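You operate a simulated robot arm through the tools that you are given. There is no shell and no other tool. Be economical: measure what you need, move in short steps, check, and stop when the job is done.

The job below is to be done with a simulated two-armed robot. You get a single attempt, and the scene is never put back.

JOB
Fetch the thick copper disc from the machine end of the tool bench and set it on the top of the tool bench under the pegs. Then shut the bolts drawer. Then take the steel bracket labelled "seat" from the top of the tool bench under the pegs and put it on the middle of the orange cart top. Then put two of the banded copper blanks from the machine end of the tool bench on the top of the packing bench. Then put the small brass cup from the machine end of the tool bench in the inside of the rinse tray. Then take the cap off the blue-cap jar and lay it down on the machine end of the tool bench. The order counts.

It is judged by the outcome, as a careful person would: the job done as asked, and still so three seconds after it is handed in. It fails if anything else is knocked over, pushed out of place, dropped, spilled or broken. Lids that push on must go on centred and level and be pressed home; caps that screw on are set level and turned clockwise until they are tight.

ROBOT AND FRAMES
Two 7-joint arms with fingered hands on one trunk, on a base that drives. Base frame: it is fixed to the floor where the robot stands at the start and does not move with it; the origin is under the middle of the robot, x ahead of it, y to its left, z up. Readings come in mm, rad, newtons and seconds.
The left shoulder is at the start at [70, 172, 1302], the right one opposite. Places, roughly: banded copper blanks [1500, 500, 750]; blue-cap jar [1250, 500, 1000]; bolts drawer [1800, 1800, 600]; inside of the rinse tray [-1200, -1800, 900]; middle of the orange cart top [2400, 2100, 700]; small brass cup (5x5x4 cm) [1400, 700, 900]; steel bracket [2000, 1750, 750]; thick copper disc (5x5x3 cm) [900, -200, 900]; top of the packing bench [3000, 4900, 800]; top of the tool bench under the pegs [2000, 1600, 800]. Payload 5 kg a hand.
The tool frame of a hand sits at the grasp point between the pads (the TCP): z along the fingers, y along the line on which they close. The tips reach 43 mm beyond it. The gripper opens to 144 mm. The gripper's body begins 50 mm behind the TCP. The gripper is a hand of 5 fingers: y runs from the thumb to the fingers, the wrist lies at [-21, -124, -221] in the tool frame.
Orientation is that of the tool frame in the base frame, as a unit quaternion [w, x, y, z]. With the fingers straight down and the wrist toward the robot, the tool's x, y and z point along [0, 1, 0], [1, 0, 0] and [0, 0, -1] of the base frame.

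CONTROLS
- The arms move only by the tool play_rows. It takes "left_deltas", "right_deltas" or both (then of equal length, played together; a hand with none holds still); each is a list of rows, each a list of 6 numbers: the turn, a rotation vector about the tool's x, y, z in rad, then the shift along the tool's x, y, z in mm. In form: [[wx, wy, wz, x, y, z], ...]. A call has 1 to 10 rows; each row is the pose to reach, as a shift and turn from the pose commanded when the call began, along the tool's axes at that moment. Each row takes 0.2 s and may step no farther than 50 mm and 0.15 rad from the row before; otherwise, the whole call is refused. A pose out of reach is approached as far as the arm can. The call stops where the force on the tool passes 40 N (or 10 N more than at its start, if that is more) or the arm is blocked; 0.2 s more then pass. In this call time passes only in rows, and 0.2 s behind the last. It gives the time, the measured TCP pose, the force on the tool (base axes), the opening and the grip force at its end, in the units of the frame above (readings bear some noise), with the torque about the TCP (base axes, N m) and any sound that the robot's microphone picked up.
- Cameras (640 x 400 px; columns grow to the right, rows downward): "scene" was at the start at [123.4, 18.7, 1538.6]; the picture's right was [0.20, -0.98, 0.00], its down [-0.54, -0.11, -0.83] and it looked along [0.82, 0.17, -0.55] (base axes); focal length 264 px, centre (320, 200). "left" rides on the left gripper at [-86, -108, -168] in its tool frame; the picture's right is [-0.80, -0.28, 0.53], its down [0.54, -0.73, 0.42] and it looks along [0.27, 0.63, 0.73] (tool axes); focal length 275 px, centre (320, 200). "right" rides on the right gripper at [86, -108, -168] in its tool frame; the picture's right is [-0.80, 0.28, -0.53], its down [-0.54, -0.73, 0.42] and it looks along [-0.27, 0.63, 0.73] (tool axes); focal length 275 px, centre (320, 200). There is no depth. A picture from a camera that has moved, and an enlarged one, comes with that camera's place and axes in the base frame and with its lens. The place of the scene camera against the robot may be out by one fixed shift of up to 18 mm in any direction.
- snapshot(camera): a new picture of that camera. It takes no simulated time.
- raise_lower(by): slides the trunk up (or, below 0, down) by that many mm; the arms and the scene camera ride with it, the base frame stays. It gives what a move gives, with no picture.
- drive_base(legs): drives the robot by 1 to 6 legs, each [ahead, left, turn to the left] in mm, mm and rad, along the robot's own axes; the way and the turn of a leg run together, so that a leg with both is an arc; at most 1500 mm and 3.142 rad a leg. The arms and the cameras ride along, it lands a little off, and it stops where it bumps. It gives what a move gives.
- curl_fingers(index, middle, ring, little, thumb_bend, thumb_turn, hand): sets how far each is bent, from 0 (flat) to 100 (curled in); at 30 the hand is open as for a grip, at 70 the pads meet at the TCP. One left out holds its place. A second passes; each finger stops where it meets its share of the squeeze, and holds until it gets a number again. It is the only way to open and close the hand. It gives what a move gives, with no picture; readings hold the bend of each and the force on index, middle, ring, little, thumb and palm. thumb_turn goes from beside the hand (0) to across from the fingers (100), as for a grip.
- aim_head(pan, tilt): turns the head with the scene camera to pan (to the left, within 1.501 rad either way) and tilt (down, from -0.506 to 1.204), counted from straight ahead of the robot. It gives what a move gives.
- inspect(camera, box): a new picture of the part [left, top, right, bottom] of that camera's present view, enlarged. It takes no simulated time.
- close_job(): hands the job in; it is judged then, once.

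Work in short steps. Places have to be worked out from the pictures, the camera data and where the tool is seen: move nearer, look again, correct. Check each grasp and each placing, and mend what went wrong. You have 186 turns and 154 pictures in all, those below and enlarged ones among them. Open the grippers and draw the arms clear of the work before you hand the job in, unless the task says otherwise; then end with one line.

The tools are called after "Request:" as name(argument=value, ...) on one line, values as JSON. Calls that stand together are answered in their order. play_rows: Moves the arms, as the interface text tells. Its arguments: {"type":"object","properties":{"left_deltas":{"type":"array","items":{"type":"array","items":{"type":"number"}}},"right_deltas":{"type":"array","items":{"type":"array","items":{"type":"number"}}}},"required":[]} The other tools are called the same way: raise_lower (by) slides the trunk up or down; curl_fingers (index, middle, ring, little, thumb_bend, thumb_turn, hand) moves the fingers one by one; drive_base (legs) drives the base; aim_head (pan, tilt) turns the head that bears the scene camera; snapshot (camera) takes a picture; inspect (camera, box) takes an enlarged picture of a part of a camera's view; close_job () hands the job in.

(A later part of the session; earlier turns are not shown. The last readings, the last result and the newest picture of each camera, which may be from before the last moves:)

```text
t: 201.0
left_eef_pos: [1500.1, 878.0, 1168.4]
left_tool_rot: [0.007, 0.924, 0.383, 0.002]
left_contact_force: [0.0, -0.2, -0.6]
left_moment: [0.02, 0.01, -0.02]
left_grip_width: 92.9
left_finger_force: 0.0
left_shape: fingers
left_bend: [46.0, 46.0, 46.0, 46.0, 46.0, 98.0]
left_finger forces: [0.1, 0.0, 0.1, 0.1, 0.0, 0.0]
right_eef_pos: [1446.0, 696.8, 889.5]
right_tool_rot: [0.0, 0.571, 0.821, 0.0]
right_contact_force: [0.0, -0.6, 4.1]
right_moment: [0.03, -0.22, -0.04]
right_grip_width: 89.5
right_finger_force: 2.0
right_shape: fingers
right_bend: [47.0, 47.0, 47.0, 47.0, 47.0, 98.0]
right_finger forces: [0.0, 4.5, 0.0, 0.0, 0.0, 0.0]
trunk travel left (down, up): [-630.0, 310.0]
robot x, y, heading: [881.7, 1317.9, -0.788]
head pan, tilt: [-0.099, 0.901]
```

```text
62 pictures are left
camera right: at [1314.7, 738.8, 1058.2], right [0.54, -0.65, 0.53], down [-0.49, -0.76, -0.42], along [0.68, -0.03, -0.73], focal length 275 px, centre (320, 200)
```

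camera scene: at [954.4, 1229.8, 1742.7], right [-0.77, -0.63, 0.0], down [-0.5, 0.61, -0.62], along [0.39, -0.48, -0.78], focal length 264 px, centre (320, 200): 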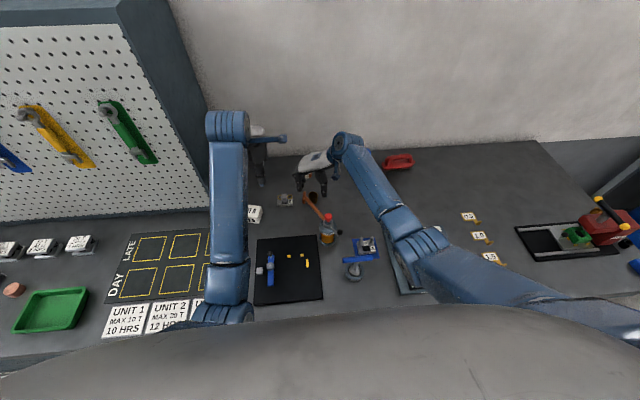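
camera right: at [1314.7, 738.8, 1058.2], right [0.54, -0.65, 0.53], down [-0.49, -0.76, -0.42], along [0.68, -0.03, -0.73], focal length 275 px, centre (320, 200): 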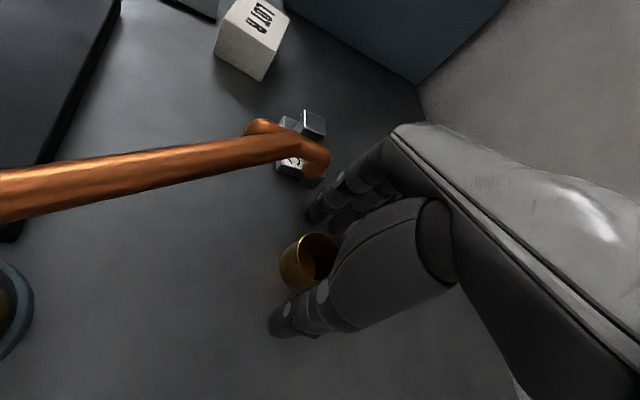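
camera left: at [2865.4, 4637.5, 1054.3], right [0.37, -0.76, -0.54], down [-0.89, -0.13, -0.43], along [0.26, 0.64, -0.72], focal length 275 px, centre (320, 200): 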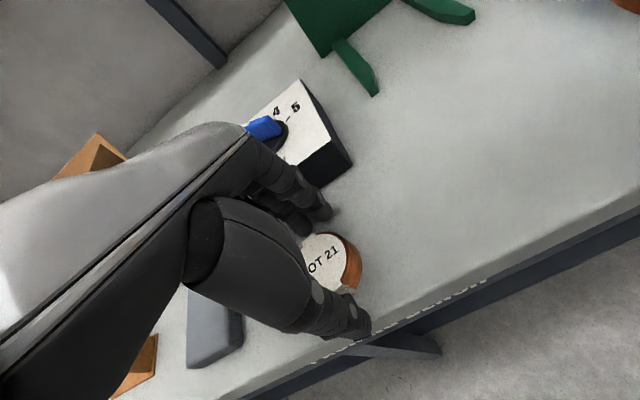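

The middle fingertip touches the bench. I lift 3 mm and close on the cup.

Request:
play_rows(right_deltas=[[0, 0, 0, 0, 0, -3]])

Request:
curl_fingers(hand="right", index=66, middle=66, ring=60, little=60, thumb_bend=66)

Request:
snapshot(camera="right")

```text
t: 201.4
left_eef_pos: [1501.1, 877.0, 1167.9]
left_tool_rot: [0.006, 0.924, 0.382, 0.002]
left_contact_force: [0.0, 0.3, -0.4]
left_moment: [-0.03, 0.0, -0.01]
left_grip_width: 92.6
left_finger_force: 0.1
left_shape: fingers
left_bend: [46.0, 46.0, 46.0, 46.0, 46.0, 98.0]
left_finger forces: [0.1, 0.1, 0.0, 0.0, 0.0, 0.1]
right_eef_pos: [1445.1, 697.0, 890.0]
right_tool_rot: [-0.002, 0.571, 0.821, -0.001]
right_contact_force: [-0.4, -0.6, 0.4]
right_moment: [0.0, -0.01, 0.01]
right_grip_width: 89.4
right_finger_force: 0.0
right_shape: fingers
right_bend: [47.0, 47.0, 47.0, 47.0, 47.0, 98.0]
right_finger forces: [0.1, 0.0, 0.0, 0.1, 0.0, 0.1]
trunk travel left (down, up): [-630.0, 310.0]
robot x, y, heading: [888.2, 1320.1, -0.783]
head pan, tilt: [-0.099, 0.901]
```

```text
t: 202.4
left_eef_pos: [1501.5, 877.6, 1168.0]
left_tool_rot: [0.007, 0.924, 0.382, 0.002]
left_contact_force: [0.2, 0.5, 0.7]
left_moment: [-0.01, -0.01, 0.02]
left_grip_width: 92.7
left_finger_force: 0.0
left_shape: fingers
left_bend: [46.0, 46.0, 46.0, 46.0, 46.0, 98.0]
left_finger forces: [0.0, 0.0, 0.0, 0.1, 0.0, 0.2]
right_eef_pos: [1445.8, 697.0, 891.7]
right_tool_rot: [-0.001, 0.571, 0.821, -0.001]
right_contact_force: [-0.1, 0.1, -0.3]
right_moment: [0.03, 0.03, 0.0]
right_grip_width: 38.3
right_finger_force: 5.7
right_shape: fingers
right_bend: [61.0, 65.0, 60.0, 60.0, 62.0, 97.0]
right_finger forces: [5.2, 1.0, 0.1, 0.0, 6.3, 0.0]
trunk travel left (down, up): [-630.0, 310.0]
robot x, y, heading: [887.4, 1324.1, -0.786]
head pan, tilt: [-0.099, 0.901]
```

```text
61 pictures are left
camera right: at [1314.9, 738.5, 1060.1], right [0.54, -0.65, 0.53], down [-0.49, -0.76, -0.42], along [0.68, -0.03, -0.73], focal length 275 px, centre (320, 200)
```

right: 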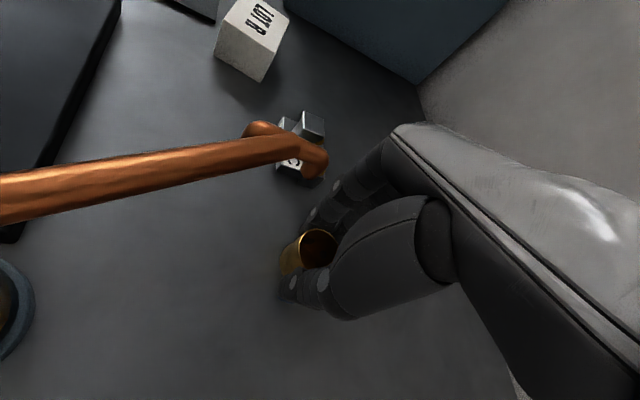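

Held lightly, so I firm up the squeeze a bit.

Request:
curl_fingers(hand="right", index=70, middle=72, ring=68, little=60, thumb_bend=70)

Request:
play_rows(right_deltas=[[0, 0, 0, -1, 0, -6], [0, 0, 0, -2, 0, -20], [0, 0, 0, -3, 0, -45], [0, 0, 0, -4, 0, -80], [0, 0, 0, -4, 0, -120]])

Request:
snapshot(camera="right")

```text
t: 203.4
left_eef_pos: [1501.2, 877.4, 1166.6]
left_tool_rot: [0.007, 0.924, 0.383, 0.002]
left_contact_force: [0.4, -0.1, -0.2]
left_moment: [0.02, 0.01, 0.01]
left_grip_width: 92.8
left_finger_force: 0.0
left_shape: fingers
left_bend: [46.0, 46.0, 46.0, 46.0, 46.0, 98.0]
left_finger forces: [0.0, 0.1, 0.0, 0.0, 0.0, 0.0]
right_eef_pos: [1444.9, 696.7, 891.3]
right_tool_rot: [-0.001, 0.571, 0.821, -0.001]
right_contact_force: [0.1, -0.3, -0.8]
right_moment: [0.0, 0.03, 0.0]
right_grip_width: 37.6
right_finger_force: 13.6
right_shape: fingers
right_bend: [63.0, 71.0, 68.0, 60.0, 62.0, 96.0]
right_finger forces: [8.0, 5.0, 0.1, 0.0, 13.5, 0.0]
trunk travel left (down, up): [-630.0, 310.0]
robot x, y, heading: [884.4, 1321.4, -0.785]
head pan, tilt: [-0.099, 0.901]
```

```text
t: 204.6
left_eef_pos: [1500.5, 879.3, 1167.7]
left_tool_rot: [0.007, 0.924, 0.382, 0.002]
left_contact_force: [-0.4, 0.5, 0.4]
left_moment: [0.0, -0.04, 0.0]
left_grip_width: 92.6
left_finger_force: 0.1
left_shape: fingers
left_bend: [46.0, 46.0, 46.0, 46.0, 46.0, 98.0]
left_finger forces: [0.0, 0.0, 0.1, 0.1, 0.0, 0.0]
right_eef_pos: [1447.0, 692.5, 1009.6]
right_tool_rot: [-0.001, 0.57, 0.821, -0.001]
right_contact_force: [-0.8, 0.1, -0.8]
right_moment: [-0.01, -0.07, -0.03]
right_grip_width: 37.1
right_finger_force: 13.2
right_shape: fingers
right_bend: [63.0, 71.0, 68.0, 60.0, 62.0, 96.0]
right_finger forces: [8.0, 5.1, 0.1, 0.0, 13.4, 0.1]
trunk travel left (down, up): [-630.0, 310.0]
robot x, y, heading: [887.6, 1322.3, -0.789]
head pan, tilt: [-0.099, 0.901]
```

```text
60 pictures are left
camera right: at [1316.0, 734.2, 1179.3], right [0.55, -0.65, 0.53], down [-0.49, -0.76, -0.42], along [0.68, -0.03, -0.73], focal length 275 px, centre (320, 200)
```

right: 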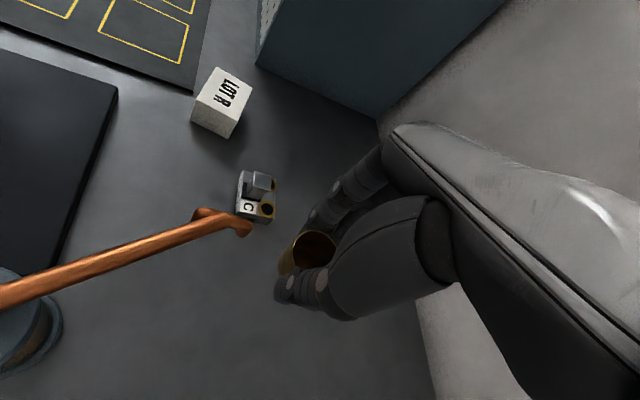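

Cup lifted cleanly. I raise the trunk, turn the hand back square and draw it in for travel.

Request:
raise_lower(by=200)

Request:
play_rows(right_deltas=[[0, 0, 0.14, 8, -24, 0], [0, 0, 0.28, 16, -48, 0], [0, 0, 0.42, 24, -72, 0], [0, 0, 0.56, 32, -97, 0], [0, 0, 0.7, 40, -122, 0], [0, 0, 0.84, 48, -147, 0], [0, 0, 0.98, 56, -172, 0], [0, 0, 1.12, 65, -197, 0]])

Request:
drive_base(legs=[[-500, 0, 0], [0, -1500, 0]])

Request:
aim_head(pan=-0.8, tilt=0.4)

Request:
snapshot(camera="scene")

```text
t: 206.8
left_eef_pos: [1500.2, 878.0, 1366.9]
left_tool_rot: [0.007, 0.924, 0.383, 0.002]
left_contact_force: [0.5, -0.5, 0.4]
left_moment: [-0.01, -0.02, 0.02]
left_grip_width: 92.4
left_finger_force: 0.1
left_shape: fingers
left_bend: [46.0, 46.0, 46.0, 46.0, 46.0, 98.0]
left_finger forces: [0.2, 0.0, 0.1, 0.0, 0.0, 0.1]
right_eef_pos: [1447.7, 691.4, 1209.4]
right_tool_rot: [0.0, 0.571, 0.821, -0.001]
right_contact_force: [-0.1, 0.0, 0.0]
right_moment: [0.02, 0.04, 0.01]
right_grip_width: 37.4
right_finger_force: 13.3
right_shape: fingers
right_bend: [63.0, 71.0, 68.0, 60.0, 62.0, 96.0]
right_finger forces: [8.0, 5.0, 0.0, 0.1, 13.5, 0.1]
trunk travel left (down, up): [-830.0, 110.0]
robot x, y, heading: [884.4, 1320.8, -0.786]
head pan, tilt: [-0.099, 0.901]
```

```text
t: 208.6
left_eef_pos: [1499.6, 878.5, 1368.2]
left_tool_rot: [0.007, 0.924, 0.383, 0.002]
left_contact_force: [-0.1, -0.5, 0.3]
left_moment: [-0.01, -0.02, 0.0]
left_grip_width: 92.8
left_finger_force: 0.2
left_shape: fingers
left_bend: [46.0, 46.0, 46.0, 46.0, 46.0, 98.0]
left_finger forces: [0.0, 0.0, 0.1, 0.0, 0.0, 0.0]
right_eef_pos: [1238.4, 684.7, 1212.3]
right_tool_rot: [0.001, 0.92, 0.392, -0.001]
right_contact_force: [-0.1, 0.2, -0.8]
right_moment: [0.01, 0.0, -0.01]
right_grip_width: 37.2
right_finger_force: 12.9
right_shape: fingers
right_bend: [63.0, 71.0, 68.0, 60.0, 62.0, 96.0]
right_finger forces: [8.0, 5.0, 0.1, 0.0, 13.4, 0.0]
trunk travel left (down, up): [-830.0, 110.0]
robot x, y, heading: [886.7, 1321.8, -0.786]
head pan, tilt: [-0.099, 0.901]
```

```text
t: 218.6
left_eef_pos: [87.0, 162.1, 1367.0]
left_tool_rot: [0.007, 0.924, 0.381, 0.0]
left_contact_force: [0.7, -1.3, 0.5]
left_moment: [-0.01, 0.03, -0.04]
left_grip_width: 92.7
left_finger_force: 0.0
left_shape: fingers
left_bend: [46.0, 46.0, 46.0, 46.0, 46.0, 98.0]
left_finger forces: [0.1, 0.1, 0.0, 0.0, 0.0, 0.1]
right_eef_pos: [-176.0, -30.2, 1211.7]
right_tool_rot: [0.0, 0.92, 0.391, -0.001]
right_contact_force: [0.4, 0.1, -0.5]
right_moment: [-0.01, 0.03, 0.0]
right_grip_width: 37.3
right_finger_force: 13.7
right_shape: fingers
right_bend: [63.0, 71.0, 68.0, 60.0, 62.0, 96.0]
right_finger forces: [7.9, 5.0, 0.0, 0.0, 13.4, 0.0]
trunk travel left (down, up): [-830.0, 110.0]
robot x, y, heading: [-533.2, 607.6, -0.791]
head pan, tilt: [-0.099, 0.901]
```

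```text
t: 219.6
left_eef_pos: [86.1, 161.2, 1367.8]
left_tool_rot: [0.007, 0.924, 0.382, 0.001]
left_contact_force: [0.0, -0.1, -0.5]
left_moment: [-0.02, -0.04, 0.0]
left_grip_width: 92.5
left_finger_force: 0.0
left_shape: fingers
left_bend: [46.0, 46.0, 46.0, 46.0, 46.0, 98.0]
left_finger forces: [0.0, 0.0, 0.0, 0.0, 0.0, 0.0]
right_eef_pos: [-173.8, -31.3, 1211.3]
right_tool_rot: [-0.001, 0.92, 0.391, -0.001]
right_contact_force: [-0.4, -0.2, -1.2]
right_moment: [0.01, 0.02, 0.04]
right_grip_width: 37.5
right_finger_force: 13.1
right_shape: fingers
right_bend: [63.0, 71.0, 68.0, 60.0, 62.0, 96.0]
right_finger forces: [8.1, 5.0, 0.1, 0.1, 13.4, 0.0]
trunk travel left (down, up): [-830.0, 110.0]
robot x, y, heading: [-531.0, 605.4, -0.783]
head pan, tilt: [-0.799, 0.4]
```

```text
59 pictures are left
camera scene: at [-508.9, 480.3, 1985.5], right [-1.0, 0.01, 0.0], down [0.01, 0.39, -0.92], along [-0.01, -0.92, -0.39], focal length 264 px, centre (320, 200)
```

scene: 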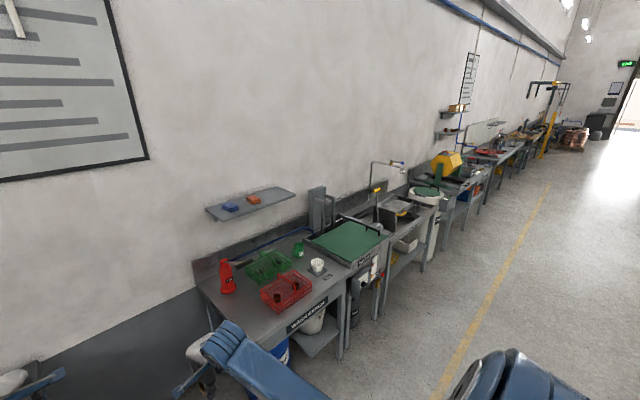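

I zoom into the wash bench to find the rinse tray.

Request:
inspect(camera="scene", box=[200, 140, 480, 340])

```text
2.00 times, centred on (340, 240) of scene
camera zoom: at [-508.9, 480.3, 1985.5], right [-1.0, 0.01, 0.0], down [0.01, 0.39, -0.92], along [-0.01, -0.92, -0.39], focal length 528 px, centre (280, 120)
```

zoom: 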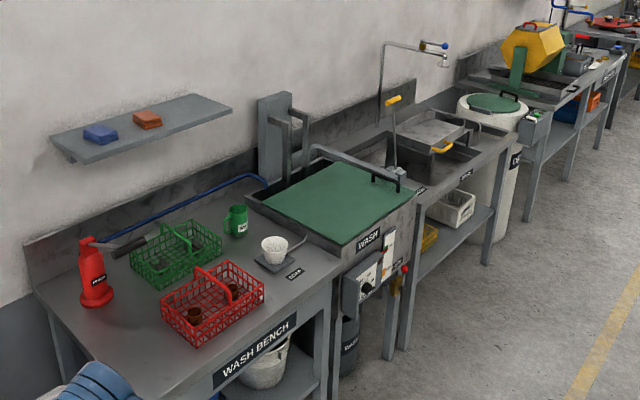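

The rinse area is further along, past the WASH unit. I continue 1500 mm to the right and look again.

Request:
drive_base(legs=[[0, -1500, 0], [0, -300, 0]])

Request:
aim_head(pan=-0.2, tilt=0.6)

Request:
snapshot(camera="scene")

```text
t: 228.7
left_eef_pos: [-1194.9, -1098.9, 1367.7]
left_tool_rot: [0.007, 0.926, 0.378, 0.001]
left_contact_force: [0.7, 0.0, -0.7]
left_moment: [-0.04, 0.05, 0.02]
left_grip_width: 92.6
left_finger_force: 0.0
left_shape: fingers
left_bend: [46.0, 46.0, 46.0, 46.0, 46.0, 98.0]
left_finger forces: [0.0, 0.1, 0.0, 0.0, 0.0, 0.1]
right_eef_pos: [-1457.0, -1289.2, 1211.4]
right_tool_rot: [-0.001, 0.922, 0.387, -0.002]
right_contact_force: [0.6, 0.1, 0.0]
right_moment: [-0.03, 0.04, 0.0]
right_grip_width: 37.4
right_finger_force: 13.3
right_shape: fingers
right_bend: [63.0, 71.0, 68.0, 60.0, 62.0, 96.0]
right_finger forces: [8.0, 5.2, 0.0, 0.1, 13.4, 0.1]
trunk travel left (down, up): [-830.0, 110.0]
robot x, y, heading: [-1808.3, -646.6, -0.795]
head pan, tilt: [-0.799, 0.4]
```

```text
t: 229.7
left_eef_pos: [-1197.7, -1102.9, 1366.3]
left_tool_rot: [0.007, 0.926, 0.377, 0.002]
left_contact_force: [-0.1, -0.9, 0.5]
left_moment: [-0.02, 0.02, 0.0]
left_grip_width: 92.6
left_finger_force: 0.1
left_shape: fingers
left_bend: [46.0, 46.0, 46.0, 46.0, 46.0, 98.0]
left_finger forces: [0.0, 0.0, 0.0, 0.1, 0.0, 0.0]
right_eef_pos: [-1460.9, -1291.8, 1211.2]
right_tool_rot: [-0.001, 0.922, 0.387, 0.0]
right_contact_force: [0.1, 0.7, 0.2]
right_moment: [-0.02, -0.01, 0.05]
right_grip_width: 37.4
right_finger_force: 13.1
right_shape: fingers
right_bend: [63.0, 71.0, 68.0, 60.0, 62.0, 96.0]
right_finger forces: [8.0, 5.1, 0.0, 0.0, 13.4, 0.0]
trunk travel left (down, up): [-830.0, 110.0]
robot x, y, heading: [-1806.0, -648.0, -0.797]
head pan, tilt: [-0.201, 0.6]
```

```text
57 pictures are left
camera scene: at [-1739.0, -759.6, 1967.4], right [-0.84, -0.54, 0.0], down [-0.3, 0.48, -0.82], along [0.45, -0.69, -0.57], focal length 264 px, centre (320, 200)
```

scene: 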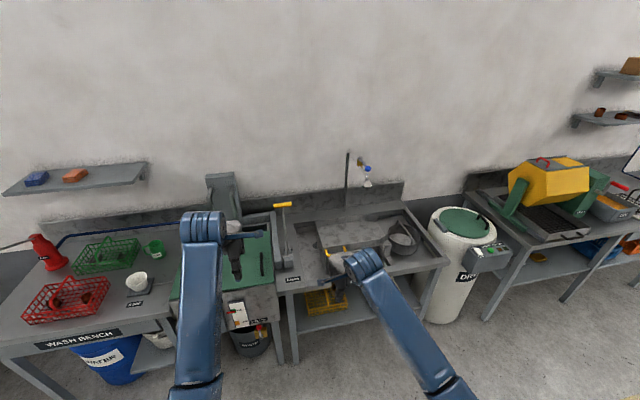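

Request:
inspect(camera="scene", box=[260, 170, 460, 310])

Request:
snapshot(camera="right")

```text
2.86 times, centred on (360, 240) of scene
camera zoom: at [-1739.0, -759.6, 1967.4], right [-0.84, -0.54, 0.0], down [-0.3, 0.48, -0.82], along [0.45, -0.69, -0.57], focal length 754 px, centre (206, 86)
```

zoom: 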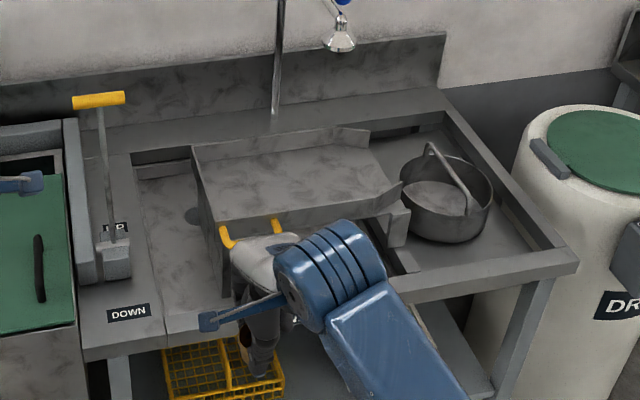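

```text
55 pictures are left
camera right: at [-1476.7, -1155.5, 1379.9], right [-0.36, -0.77, 0.53], down [-0.9, 0.12, -0.42], along [0.26, -0.63, -0.73], focal length 275 px, centre (320, 200)
```

right: 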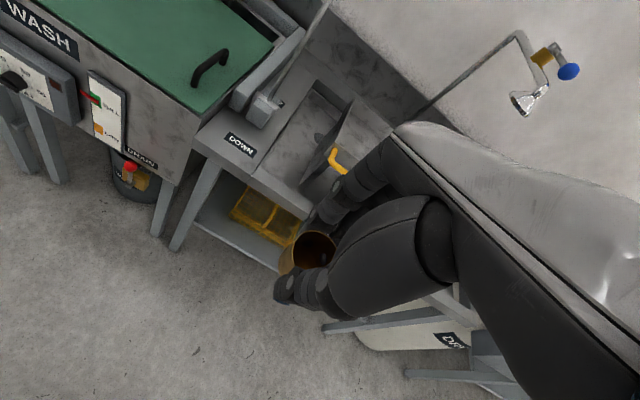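

The rinse tray is the grey box with yellow handles at the sink, near [-1264,-1840]. A tall DOWN lever stands beside it, so I tuck the left arm back and then move in to view from above.

Request:
play_rows(left_deltas=[[0, 0, 0, 10, -40, -12], [0, 0, 0, 20, -80, -24], [0, 0, 0, 30, -120, -36], [0, 0, 0, 40, -160, -48], [0, 0, 0, 50, -190, -60]])

Request:
drive_base(legs=[[0, -230, 0.012], [300, 0, 0]])

Request:
aim_head(pan=-0.1, tilt=0.85)

Request:
snapshot(camera="scene")

Request:
snapshot(camera="right")

```text
t: 230.9
left_eef_pos: [-1296.7, -927.6, 1425.1]
left_tool_rot: [0.008, 0.926, 0.377, 0.002]
left_contact_force: [-0.5, 0.3, -0.1]
left_moment: [-0.03, -0.06, 0.02]
left_grip_width: 92.9
left_finger_force: 0.0
left_shape: fingers
left_bend: [46.0, 46.0, 46.0, 46.0, 46.0, 98.0]
left_finger forces: [0.0, 0.0, 0.0, 0.0, 0.1, 0.1]
right_eef_pos: [-1461.1, -1290.6, 1212.0]
right_tool_rot: [0.001, 0.922, 0.387, -0.001]
right_contact_force: [-0.8, 0.3, -0.5]
right_moment: [-0.02, 0.0, -0.06]
right_grip_width: 37.2
right_finger_force: 13.2
right_shape: fingers
right_bend: [63.0, 71.0, 68.0, 60.0, 62.0, 96.0]
right_finger forces: [8.0, 5.1, 0.0, 0.0, 13.5, 0.0]
trunk travel left (down, up): [-830.0, 110.0]
robot x, y, heading: [-1811.2, -649.9, -0.798]
head pan, tilt: [-0.201, 0.6]
```

```text
t: 234.2
left_eef_pos: [-1245.4, -1294.7, 1427.4]
left_tool_rot: [0.007, 0.924, 0.382, 0.002]
left_contact_force: [-0.7, -0.3, -0.5]
left_moment: [-0.01, -0.02, 0.05]
left_grip_width: 92.8
left_finger_force: 0.0
left_shape: fingers
left_bend: [46.0, 46.0, 46.0, 46.0, 46.0, 98.0]
left_finger forces: [0.0, 0.0, 0.0, 0.0, 0.1, 0.1]
right_eef_pos: [-1406.8, -1657.2, 1212.3]
right_tool_rot: [0.0, 0.92, 0.392, 0.0]
right_contact_force: [-0.8, -0.3, 0.0]
right_moment: [0.01, -0.06, -0.01]
right_grip_width: 37.2
right_finger_force: 13.1
right_shape: fingers
right_bend: [63.0, 71.0, 68.0, 60.0, 62.0, 96.0]
right_finger forces: [7.9, 5.1, 0.0, 0.1, 13.4, 0.1]
trunk travel left (down, up): [-830.0, 110.0]
robot x, y, heading: [-1761.2, -1019.5, -0.784]
head pan, tilt: [-0.201, 0.6]
```

```text
t: 235.0
left_eef_pos: [-1243.8, -1295.5, 1424.2]
left_tool_rot: [0.007, 0.924, 0.383, 0.002]
left_contact_force: [0.1, -0.7, -0.4]
left_moment: [0.01, -0.03, 0.02]
left_grip_width: 93.0
left_finger_force: 0.1
left_shape: fingers
left_bend: [46.0, 46.0, 46.0, 46.0, 46.0, 98.0]
left_finger forces: [0.2, 0.1, 0.0, 0.0, 0.0, 0.0]
right_eef_pos: [-1406.0, -1659.2, 1211.2]
right_tool_rot: [0.0, 0.92, 0.392, 0.0]
right_contact_force: [-0.8, 0.3, 1.0]
right_moment: [-0.04, 0.01, -0.02]
right_grip_width: 37.4
right_finger_force: 13.6
right_shape: fingers
right_bend: [63.0, 71.0, 68.0, 60.0, 62.0, 96.0]
right_finger forces: [8.0, 5.2, 0.1, 0.0, 13.4, 0.0]
trunk travel left (down, up): [-830.0, 110.0]
robot x, y, heading: [-1758.6, -1018.7, -0.782]
head pan, tilt: [-0.099, 0.85]
```

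```text
54 pictures are left
camera scene: at [-1689.0, -1117.0, 1946.5], right [-0.77, -0.63, 0.0], down [-0.48, 0.58, -0.66], along [0.42, -0.51, -0.75], focal length 264 px, centre (320, 200)
```

scene: 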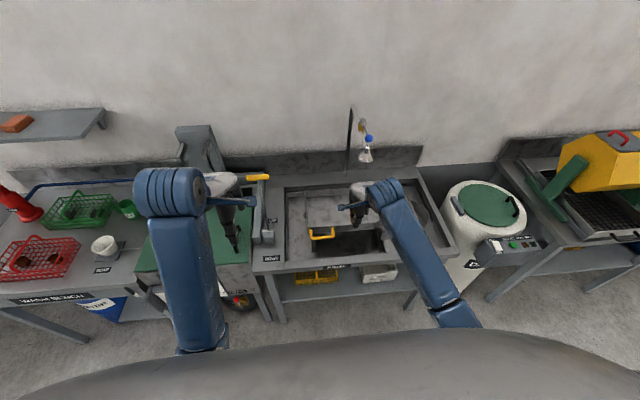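

```text
53 pictures are left
camera right: at [-1422.8, -1523.1, 1380.0], right [-0.35, -0.77, 0.53], down [-0.9, 0.11, -0.42], along [0.27, -0.63, -0.73], focal length 275 px, centre (320, 200)
```

right: 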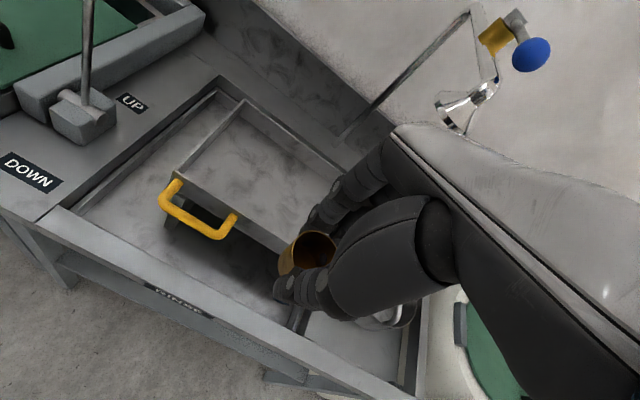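

This unit is labelled RINSE, with a raised grey tray (yellow handle) inside. I zoom in for its extents.

Request:
inspect(camera="scene", box=[240, 160, 460, 300])

```text
2.86 times, centred on (350, 230) of scene
camera zoom: at [-1689.0, -1117.0, 1946.5], right [-0.77, -0.63, 0.0], down [-0.48, 0.58, -0.66], along [0.42, -0.51, -0.75], focal length 754 px, centre (234, 114)
```

zoom: 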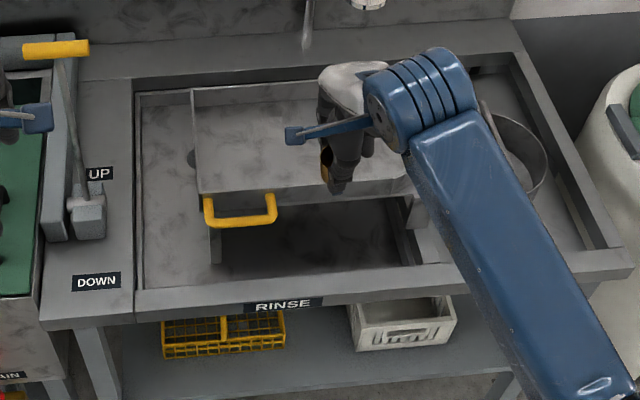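

The tray rim is at z≈980, spanning d −1996…−2327 and n 286…529. The spray head hangs at d −2257, z≈1250, so I'll place left of centre at d≈−2090. I lower the trunk 130 mm and bring the cup over the tray.

Request:
raise_lower(by=-130)

Request:
play_rows(right_deltas=[[0, 0, 0, 25, 0, 0], [0, 0, 0, 50, 20, 0], [0, 0, 0, 75, 55, 0], [0, 0, 0, 75, 95, 0], [0, 0, 0, 75, 135, 0], [0, 0, 0, 75, 180, 0], [0, 0, 0, 75, 221, 0]])

Request:
snapshot(camera="right")

Request:
inspect(camera="scene", box=[220, 120, 460, 300])

```text
t: 236.6
left_eef_pos: [-1243.8, -1295.3, 1295.1]
left_tool_rot: [0.006, 0.924, 0.383, 0.001]
left_contact_force: [0.2, 0.1, 0.3]
left_moment: [0.02, 0.0, 0.01]
left_grip_width: 92.6
left_finger_force: 0.0
left_shape: fingers
left_bend: [46.0, 46.0, 46.0, 46.0, 46.0, 98.0]
left_finger forces: [0.1, 0.0, 0.0, 0.0, 0.0, 0.0]
right_eef_pos: [-1404.1, -1659.7, 1081.1]
right_tool_rot: [-0.001, 0.92, 0.393, -0.001]
right_contact_force: [-0.2, -0.3, -0.2]
right_moment: [0.01, -0.01, 0.02]
right_grip_width: 37.1
right_finger_force: 13.7
right_shape: fingers
right_bend: [63.0, 71.0, 68.0, 60.0, 62.0, 96.0]
right_finger forces: [8.1, 5.0, 0.0, 0.0, 13.3, 0.0]
trunk travel left (down, up): [-700.0, 240.0]
robot x, y, heading: [-1759.4, -1022.4, -0.789]
head pan, tilt: [-0.099, 0.85]
```

```text
t: 238.2
left_eef_pos: [-1242.3, -1296.9, 1294.2]
left_tool_rot: [0.006, 0.924, 0.383, 0.002]
left_contact_force: [0.3, -1.9, 0.5]
left_moment: [0.0, 0.05, 0.01]
left_grip_width: 92.7
left_finger_force: 0.1
left_shape: fingers
left_bend: [46.0, 46.0, 46.0, 46.0, 46.0, 98.0]
left_finger forces: [0.1, 0.0, 0.1, 0.0, 0.1, 0.0]
right_eef_pos: [-1192.5, -1758.0, 1078.3]
right_tool_rot: [-0.002, 0.92, 0.392, -0.002]
right_contact_force: [0.0, -0.6, -2.1]
right_moment: [0.01, -0.04, 0.03]
right_grip_width: 37.2
right_finger_force: 13.4
right_shape: fingers
right_bend: [63.0, 71.0, 68.0, 60.0, 62.0, 96.0]
right_finger forces: [7.9, 5.1, 0.0, 0.0, 13.2, 0.0]
trunk travel left (down, up): [-700.0, 240.0]
robot x, y, heading: [-1760.4, -1018.4, -0.782]
head pan, tilt: [-0.099, 0.85]
```

```text
51 pictures are left
camera right: at [-1209.3, -1622.9, 1247.6], right [-0.34, -0.77, 0.53], down [-0.9, 0.11, -0.42], along [0.26, -0.63, -0.73], focal length 275 px, centre (320, 200)
```

right: 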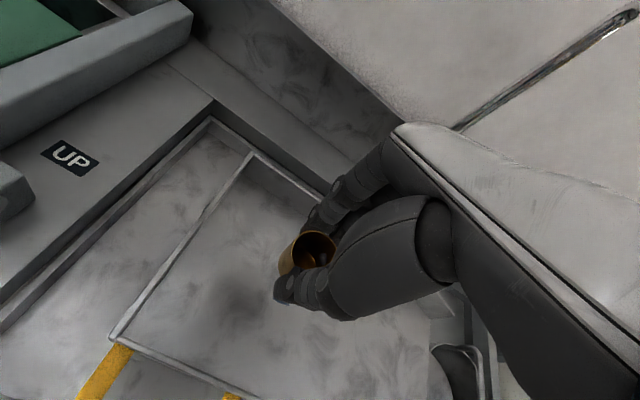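

```text
2.22 times, centred on (340, 210) of scene
camera zoom: at [-1686.1, -1118.1, 1816.2], right [-0.77, -0.63, 0.0], down [-0.48, 0.58, -0.66], along [0.42, -0.51, -0.75], focal length 587 px, centre (276, 178)
```

zoom: 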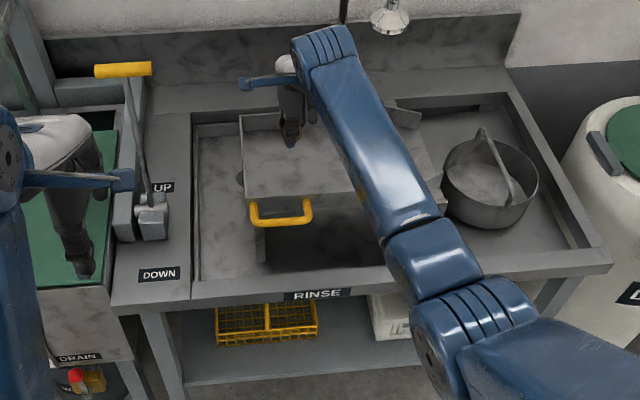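

The cup is above the tray's interior. I lower it gently until it touches.

Request:
play_rows(right_deltas=[[0, 0, 0, 0, -5, 30], [0, 0, 0, 0, -5, 60], [0, 0, 0, 0, -5, 75], [0, 0, 0, 0, -5, 82], [0, 0, 0, 0, -5, 88], [0, 0, 0, 0, -5, 94]])

Request:
snapshot(camera="right")

```text
t: 239.6
left_eef_pos: [-1242.6, -1295.6, 1294.6]
left_tool_rot: [0.006, 0.924, 0.382, 0.002]
left_contact_force: [0.3, 0.5, 0.6]
left_moment: [0.03, 0.0, 0.02]
left_grip_width: 92.9
left_finger_force: 0.0
left_shape: fingers
left_bend: [46.0, 46.0, 46.0, 46.0, 46.0, 98.0]
left_finger forces: [0.1, 0.0, 0.0, 0.1, 0.0, 0.0]
right_eef_pos: [-1197.7, -1753.4, 988.0]
right_tool_rot: [-0.001, 0.92, 0.392, -0.002]
right_contact_force: [-0.3, 0.1, 0.1]
right_moment: [0.0, 0.01, 0.0]
right_grip_width: 37.4
right_finger_force: 13.1
right_shape: fingers
right_bend: [63.0, 71.0, 68.0, 60.0, 62.0, 96.0]
right_finger forces: [7.9, 5.3, 0.0, 0.1, 13.3, 0.0]
trunk travel left (down, up): [-700.0, 240.0]
robot x, y, heading: [-1761.4, -1021.5, -0.784]
head pan, tilt: [-0.099, 0.85]
```

```text
49 pictures are left
camera right: at [-1214.8, -1618.6, 1155.7], right [-0.35, -0.77, 0.53], down [-0.9, 0.11, -0.42], along [0.27, -0.63, -0.73], focal length 275 px, centre (320, 200)
```

right: 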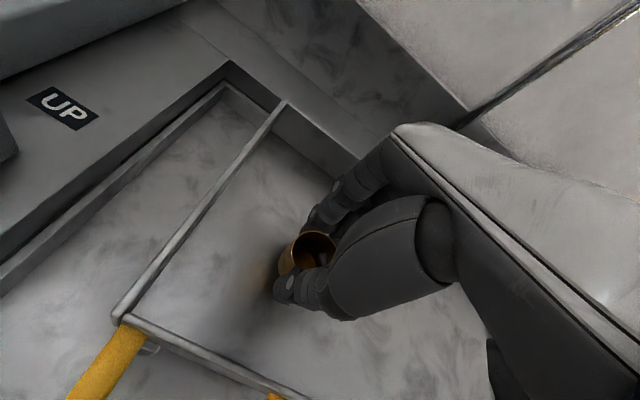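

No contact yet; the shadow shows the floor a bit below. I continue in small steps.

Request:
play_rows(right_deltas=[[0, 0, 0, 0, 0, 5], [0, 0, 0, 0, 0, 10], [0, 0, 0, 0, 0, 15], [0, 0, 0, 0, 0, 19], [0, 0, 0, 0, 0, 23]])

```text
t: 240.8
left_eef_pos: [-1246.9, -1291.2, 1296.7]
left_tool_rot: [0.008, 0.924, 0.383, 0.003]
left_contact_force: [0.0, -0.4, 0.5]
left_moment: [0.03, -0.01, -0.02]
left_grip_width: 92.9
left_finger_force: 0.0
left_shape: fingers
left_bend: [46.0, 46.0, 46.0, 46.0, 46.0, 98.0]
left_finger forces: [0.0, 0.0, 0.1, 0.1, 0.0, 0.0]
right_eef_pos: [-1196.4, -1754.6, 971.3]
right_tool_rot: [0.004, 0.92, 0.392, 0.002]
right_contact_force: [-0.7, -5.1, 34.1]
right_moment: [0.74, 0.47, 0.06]
right_grip_width: 36.9
right_finger_force: 27.7
right_shape: fingers
right_bend: [63.0, 71.0, 68.0, 60.0, 64.0, 96.0]
right_finger forces: [10.2, 8.1, 0.0, 0.1, 36.8, 0.0]
trunk travel left (down, up): [-700.0, 240.0]
robot x, y, heading: [-1758.8, -1024.5, -0.782]
head pan, tilt: [-0.099, 0.85]
```

Contact. I ease off the excess pressure.

Request:
play_rows(right_deltas=[[0, 0, 0, 0, 0, -4], [0, 0, 0, 0, 0, -7]])

Request:
snapshot(camera="right")

```text
t: 241.4
left_eef_pos: [-1243.9, -1293.4, 1294.9]
left_tool_rot: [0.007, 0.924, 0.383, 0.001]
left_contact_force: [0.5, -0.2, 0.3]
left_moment: [0.02, 0.05, 0.02]
left_grip_width: 93.0
left_finger_force: 0.0
left_shape: fingers
left_bend: [46.0, 46.0, 46.0, 46.0, 46.0, 98.0]
left_finger forces: [0.0, 0.0, 0.0, 0.0, 0.0, 0.0]
right_eef_pos: [-1197.7, -1753.5, 972.3]
right_tool_rot: [0.0, 0.92, 0.392, 0.0]
right_contact_force: [4.2, -6.0, 21.3]
right_moment: [-0.2, -0.53, -0.09]
right_grip_width: 37.1
right_finger_force: 19.6
right_shape: fingers
right_bend: [63.0, 71.0, 68.0, 60.0, 64.0, 96.0]
right_finger forces: [19.9, 7.7, 0.0, 0.0, 12.5, 0.1]
trunk travel left (down, up): [-700.0, 240.0]
robot x, y, heading: [-1756.5, -1021.7, -0.786]
head pan, tilt: [-0.099, 0.85]
```

```text
48 pictures are left
camera right: at [-1215.7, -1617.3, 1140.4], right [-0.35, -0.77, 0.54], down [-0.9, 0.11, -0.42], along [0.27, -0.63, -0.73], focal length 275 px, centre (320, 200)
```

right: 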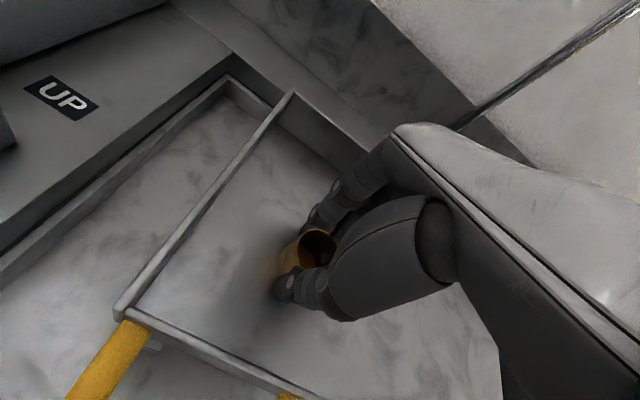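

Request:
play_rows(right_deltas=[[0, 0, 0, 0, 0, -2.5]])

Request:
curl_fingers(hand="right", index=56, middle=58, ring=56, little=56, thumb_bend=57)

Request:
snapshot(camera="right")

```text
t: 241.8
left_eef_pos: [-1244.0, -1294.9, 1294.1]
left_tool_rot: [0.007, 0.924, 0.383, 0.002]
left_contact_force: [0.1, 0.4, -0.6]
left_moment: [0.02, 0.02, -0.05]
left_grip_width: 92.9
left_finger_force: 0.0
left_shape: fingers
left_bend: [46.0, 46.0, 46.0, 46.0, 46.0, 98.0]
left_finger forces: [0.0, 0.0, 0.1, 0.0, 0.0, 0.0]
right_eef_pos: [-1197.9, -1752.9, 971.7]
right_tool_rot: [-0.002, 0.92, 0.392, -0.001]
right_contact_force: [1.0, -1.9, 12.2]
right_moment: [-0.06, -0.32, -0.04]
right_grip_width: 37.3
right_finger_force: 17.1
right_shape: fingers
right_bend: [63.0, 71.0, 68.0, 60.0, 64.0, 96.0]
right_finger forces: [14.7, 6.4, 0.1, 0.1, 13.0, 0.0]
trunk travel left (down, up): [-700.0, 240.0]
robot x, y, heading: [-1757.5, -1024.4, -0.784]
head pan, tilt: [-0.099, 0.85]
```

```text
t: 242.8
left_eef_pos: [-1243.7, -1295.7, 1295.6]
left_tool_rot: [0.007, 0.924, 0.382, 0.002]
left_contact_force: [1.0, -0.2, 0.2]
left_moment: [0.02, 0.01, 0.0]
left_grip_width: 92.8
left_finger_force: 0.0
left_shape: fingers
left_bend: [46.0, 46.0, 46.0, 46.0, 46.0, 98.0]
left_finger forces: [0.0, 0.0, 0.0, 0.1, 0.1, 0.0]
right_eef_pos: [-1196.6, -1754.6, 972.2]
right_tool_rot: [0.0, 0.92, 0.392, -0.001]
right_contact_force: [-0.4, 1.0, 5.0]
right_moment: [0.01, -0.08, 0.03]
right_grip_width: 54.5
right_finger_force: 2.6
right_shape: fingers
right_bend: [57.0, 58.0, 56.0, 56.0, 56.0, 97.0]
right_finger forces: [2.7, 2.1, 0.1, 0.1, 0.1, 0.0]
trunk travel left (down, up): [-700.0, 240.0]
robot x, y, heading: [-1757.6, -1021.4, -0.78]
head pan, tilt: [-0.099, 0.85]
```

```text
47 pictures are left
camera right: at [-1215.7, -1618.0, 1142.1], right [-0.35, -0.77, 0.53], down [-0.9, 0.11, -0.42], along [0.27, -0.63, -0.73], focal length 275 px, centre (320, 200)
```

right: 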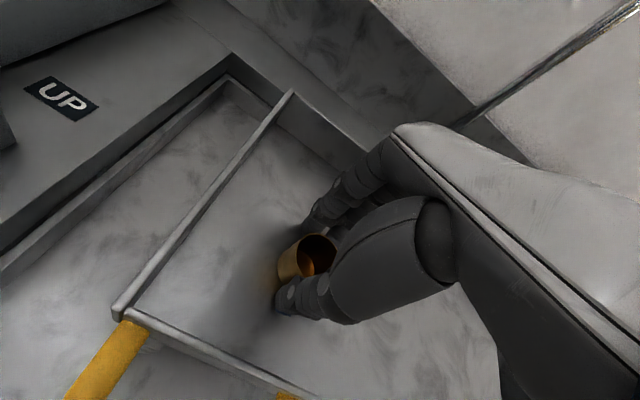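

The cup is free and standing. I open a bit further and rise straight up.

Request:
curl_fingers(hand="right", index=46, middle=48, ring=48, little=48, thumb_bend=46)

Request:
play_rows(right_deltas=[[0, 0, 0, 0, 0, -15], [0, 0, 0, 0, 0, -50], [0, 0, 0, 0, 0, -95], [0, 0, 0, 0, -30, -120], [0, 0, 0, 0, -75, -130], [0, 0, 0, 0, -120, -140]])

Request:
snapshot(camera="right")

```text
t: 243.8
left_eef_pos: [-1245.4, -1294.8, 1294.6]
left_tool_rot: [0.006, 0.924, 0.383, 0.002]
left_contact_force: [-0.3, 0.2, 0.5]
left_moment: [0.0, 0.01, 0.0]
left_grip_width: 93.0
left_finger_force: 0.1
left_shape: fingers
left_bend: [46.0, 46.0, 46.0, 46.0, 46.0, 98.0]
left_finger forces: [0.0, 0.0, 0.1, 0.0, 0.1, 0.1]
right_eef_pos: [-1197.6, -1754.9, 973.8]
right_tool_rot: [0.0, 0.92, 0.392, -0.001]
right_contact_force: [-1.4, 0.9, 5.1]
right_moment: [-0.16, -0.07, -0.06]
right_grip_width: 92.5
right_finger_force: 3.0
right_shape: fingers
right_bend: [46.0, 49.0, 48.0, 48.0, 46.0, 97.0]
right_finger forces: [0.0, 4.5, 0.0, 0.0, 0.1, 0.0]
trunk travel left (down, up): [-700.0, 240.0]
robot x, y, heading: [-1756.7, -1023.4, -0.787]
head pan, tilt: [-0.099, 0.85]
```

```text
t: 245.2
left_eef_pos: [-1244.1, -1294.7, 1294.9]
left_tool_rot: [0.008, 0.924, 0.383, 0.002]
left_contact_force: [-0.1, -0.6, 0.0]
left_moment: [-0.02, -0.03, 0.0]
left_grip_width: 92.9
left_finger_force: 0.1
left_shape: fingers
left_bend: [46.0, 46.0, 46.0, 46.0, 46.0, 98.0]
left_finger forces: [0.0, 0.0, 0.0, 0.0, 0.0, 0.0]
right_eef_pos: [-1283.7, -1670.6, 1114.1]
right_tool_rot: [0.0, 0.92, 0.392, -0.001]
right_contact_force: [-0.1, 0.6, 0.8]
right_moment: [-0.04, 0.01, 0.02]
right_grip_width: 92.9
right_finger_force: 0.0
right_shape: fingers
right_bend: [46.0, 48.0, 48.0, 48.0, 46.0, 97.0]
right_finger forces: [0.1, 0.0, 0.1, 0.0, 0.1, 0.0]
trunk travel left (down, up): [-700.0, 240.0]
robot x, y, heading: [-1758.2, -1021.2, -0.785]
head pan, tilt: [-0.099, 0.85]
```

```text
46 pictures are left
camera right: at [-1302.6, -1533.8, 1283.1], right [-0.35, -0.77, 0.54], down [-0.9, 0.11, -0.42], along [0.27, -0.63, -0.73], focal length 275 px, centre (320, 200)
```

right: 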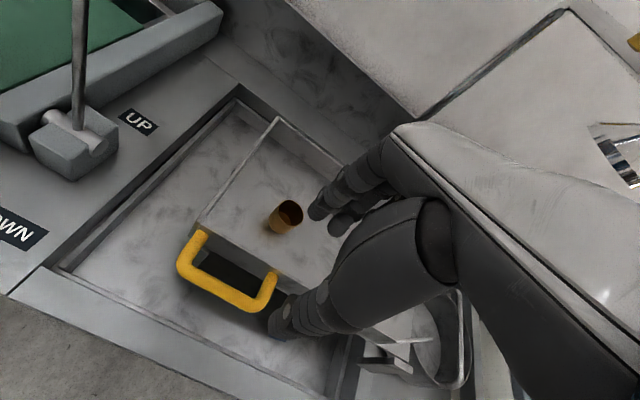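

The cup stands upright inside the rinse tray. Now the jar: raise, back off, and drive back to the tool bench's machine end.

Request:
raise_lower(by=180)

Request:
drive_base(legs=[[-280, 0, 0], [0, 1500, 0], [0, 1500, 0], [0, 405, 0], [300, 0, 0]])

Request:
aim_head(pan=-0.15, tilt=0.7)

Request:
snapshot(camera="scene")

```text
t: 247.2
left_eef_pos: [-1243.8, -1294.2, 1474.7]
left_tool_rot: [0.007, 0.924, 0.383, 0.003]
left_contact_force: [0.6, 0.4, 1.0]
left_moment: [0.01, 0.02, 0.0]
left_grip_width: 92.8
left_finger_force: 0.0
left_shape: fingers
left_bend: [46.0, 46.0, 46.0, 46.0, 46.0, 98.0]
left_finger forces: [0.0, 0.1, 0.0, 0.1, 0.0, 0.0]
right_eef_pos: [-1284.7, -1671.3, 1292.2]
right_tool_rot: [-0.001, 0.92, 0.392, -0.001]
right_contact_force: [-0.4, 0.6, -0.5]
right_moment: [0.04, 0.0, -0.01]
right_grip_width: 92.7
right_finger_force: 0.0
right_shape: fingers
right_bend: [46.0, 48.0, 48.0, 48.0, 46.0, 97.0]
right_finger forces: [0.0, 0.0, 0.0, 0.1, 0.0, 0.1]
trunk travel left (down, up): [-880.0, 60.0]
robot x, y, heading: [-1757.2, -1024.6, -0.787]
head pan, tilt: [-0.099, 0.85]
```

```text
t: 267.0
left_eef_pos: [1179.3, 1126.3, 1474.6]
left_tool_rot: [0.009, 0.922, 0.387, 0.002]
left_contact_force: [-0.8, 1.7, 0.4]
left_moment: [-0.02, -0.08, 0.04]
left_grip_width: 93.0
left_finger_force: 0.1
left_shape: fingers
left_bend: [46.0, 46.0, 46.0, 46.0, 46.0, 98.0]
left_finger forces: [0.0, 0.1, 0.0, 0.0, 0.1, 0.0]
right_eef_pos: [1144.0, 749.1, 1296.0]
right_tool_rot: [0.002, 0.918, 0.397, 0.0]
right_contact_force: [-0.5, 0.3, 0.1]
right_moment: [-0.02, -0.04, -0.03]
right_grip_width: 92.8
right_finger_force: 0.1
right_shape: fingers
right_bend: [46.0, 48.0, 48.0, 48.0, 46.0, 97.0]
right_finger forces: [0.0, 0.0, 0.1, 0.0, 0.0, 0.1]
trunk travel left (down, up): [-880.0, 60.0]
robot x, y, heading: [662.4, 1392.0, -0.778]
head pan, tilt: [-0.099, 0.85]
```

```text
t: 267.7
left_eef_pos: [1181.1, 1124.0, 1475.4]
left_tool_rot: [0.008, 0.922, 0.386, 0.002]
left_contact_force: [-0.2, 1.6, 0.7]
left_moment: [-0.02, 0.01, -0.01]
left_grip_width: 92.7
left_finger_force: 0.0
left_shape: fingers
left_bend: [46.0, 46.0, 46.0, 46.0, 46.0, 98.0]
left_finger forces: [0.0, 0.1, 0.0, 0.0, 0.1, 0.0]
right_eef_pos: [1144.2, 747.7, 1293.7]
right_tool_rot: [0.0, 0.918, 0.396, -0.001]
right_contact_force: [-0.1, 0.5, 0.4]
right_moment: [-0.03, 0.0, -0.01]
right_grip_width: 93.0
right_finger_force: 0.1
right_shape: fingers
right_bend: [46.0, 48.0, 48.0, 48.0, 46.0, 97.0]
right_finger forces: [0.0, 0.0, 0.0, 0.1, 0.0, 0.0]
trunk travel left (down, up): [-880.0, 60.0]
robot x, y, heading: [662.4, 1391.6, -0.779]
head pan, tilt: [-0.15, 0.7]
```

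```text
45 pictures are left
camera scene: at [734.4, 1291.7, 2008.9], right [-0.8, -0.6, 0.0], down [-0.39, 0.51, -0.77], along [0.46, -0.61, -0.64], focal length 264 px, centre (320, 200)
```

scene: 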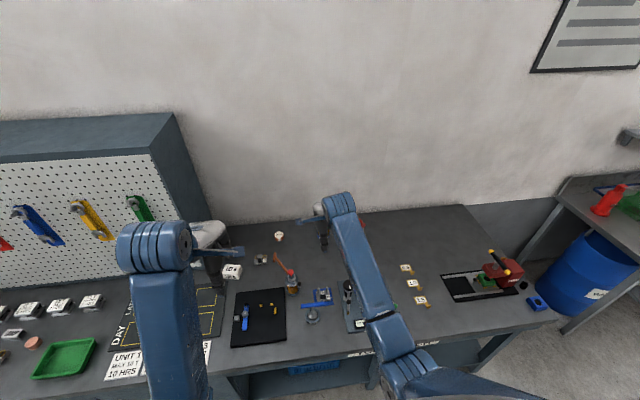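

I drive the last 240 mm in, lower the trunk 130 mm, and look at the jar with the right-hand camera.

Request:
drive_base(legs=[[240, 0, -0.006]])

Request:
raise_lower(by=-130)

Request:
snapshot(camera="right")

```text
t: 269.5
left_eef_pos: [1346.1, 957.8, 1477.6]
left_tool_rot: [0.009, 0.923, 0.385, 0.003]
left_contact_force: [-1.1, 1.6, 0.0]
left_moment: [-0.09, -0.09, 0.03]
left_grip_width: 92.8
left_finger_force: 0.1
left_shape: fingers
left_bend: [46.0, 46.0, 46.0, 46.0, 46.0, 98.0]
left_finger forces: [0.0, 0.0, 0.0, 0.0, 0.1, 0.1]
right_eef_pos: [1307.8, 581.4, 1297.4]
right_tool_rot: [0.002, 0.919, 0.395, 0.0]
right_contact_force: [-0.1, -0.2, 1.2]
right_moment: [-0.06, -0.04, -0.03]
right_grip_width: 92.9
right_finger_force: 0.0
right_shape: fingers
right_bend: [46.0, 48.0, 48.0, 48.0, 46.0, 97.0]
right_finger forces: [0.1, 0.0, 0.0, 0.0, 0.0, 0.1]
trunk travel left (down, up): [-880.0, 60.0]
robot x, y, heading: [829.4, 1226.3, -0.783]
head pan, tilt: [-0.15, 0.7]
```

```text
t: 271.1
left_eef_pos: [1349.3, 953.6, 1343.4]
left_tool_rot: [0.007, 0.923, 0.386, 0.002]
left_contact_force: [0.6, 0.0, 0.3]
left_moment: [0.02, 0.04, 0.04]
left_grip_width: 93.1
left_finger_force: 0.1
left_shape: fingers
left_bend: [46.0, 46.0, 46.0, 46.0, 46.0, 98.0]
left_finger forces: [0.0, 0.1, 0.0, 0.0, 0.0, 0.0]
right_eef_pos: [1312.3, 577.8, 1163.9]
right_tool_rot: [0.0, 0.919, 0.395, -0.001]
right_contact_force: [0.3, -0.1, -0.1]
right_moment: [0.02, 0.01, -0.02]
right_grip_width: 92.7
right_finger_force: 0.1
right_shape: fingers
right_bend: [46.0, 48.0, 48.0, 48.0, 46.0, 97.0]
right_finger forces: [0.1, 0.1, 0.0, 0.1, 0.0, 0.0]
trunk travel left (down, up): [-750.0, 190.0]
robot x, y, heading: [829.1, 1225.7, -0.782]
head pan, tilt: [-0.15, 0.7]
```

```text
44 pictures are left
camera right: at [1293.4, 713.5, 1331.2], right [-0.34, -0.77, 0.53], down [-0.9, 0.11, -0.42], along [0.27, -0.63, -0.73], focal length 275 px, centre (320, 200)
```

right: 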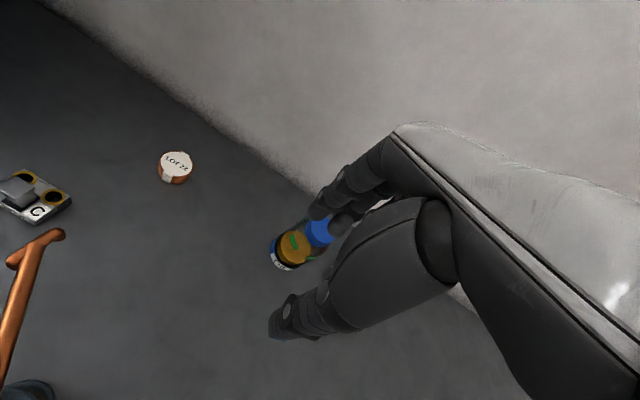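

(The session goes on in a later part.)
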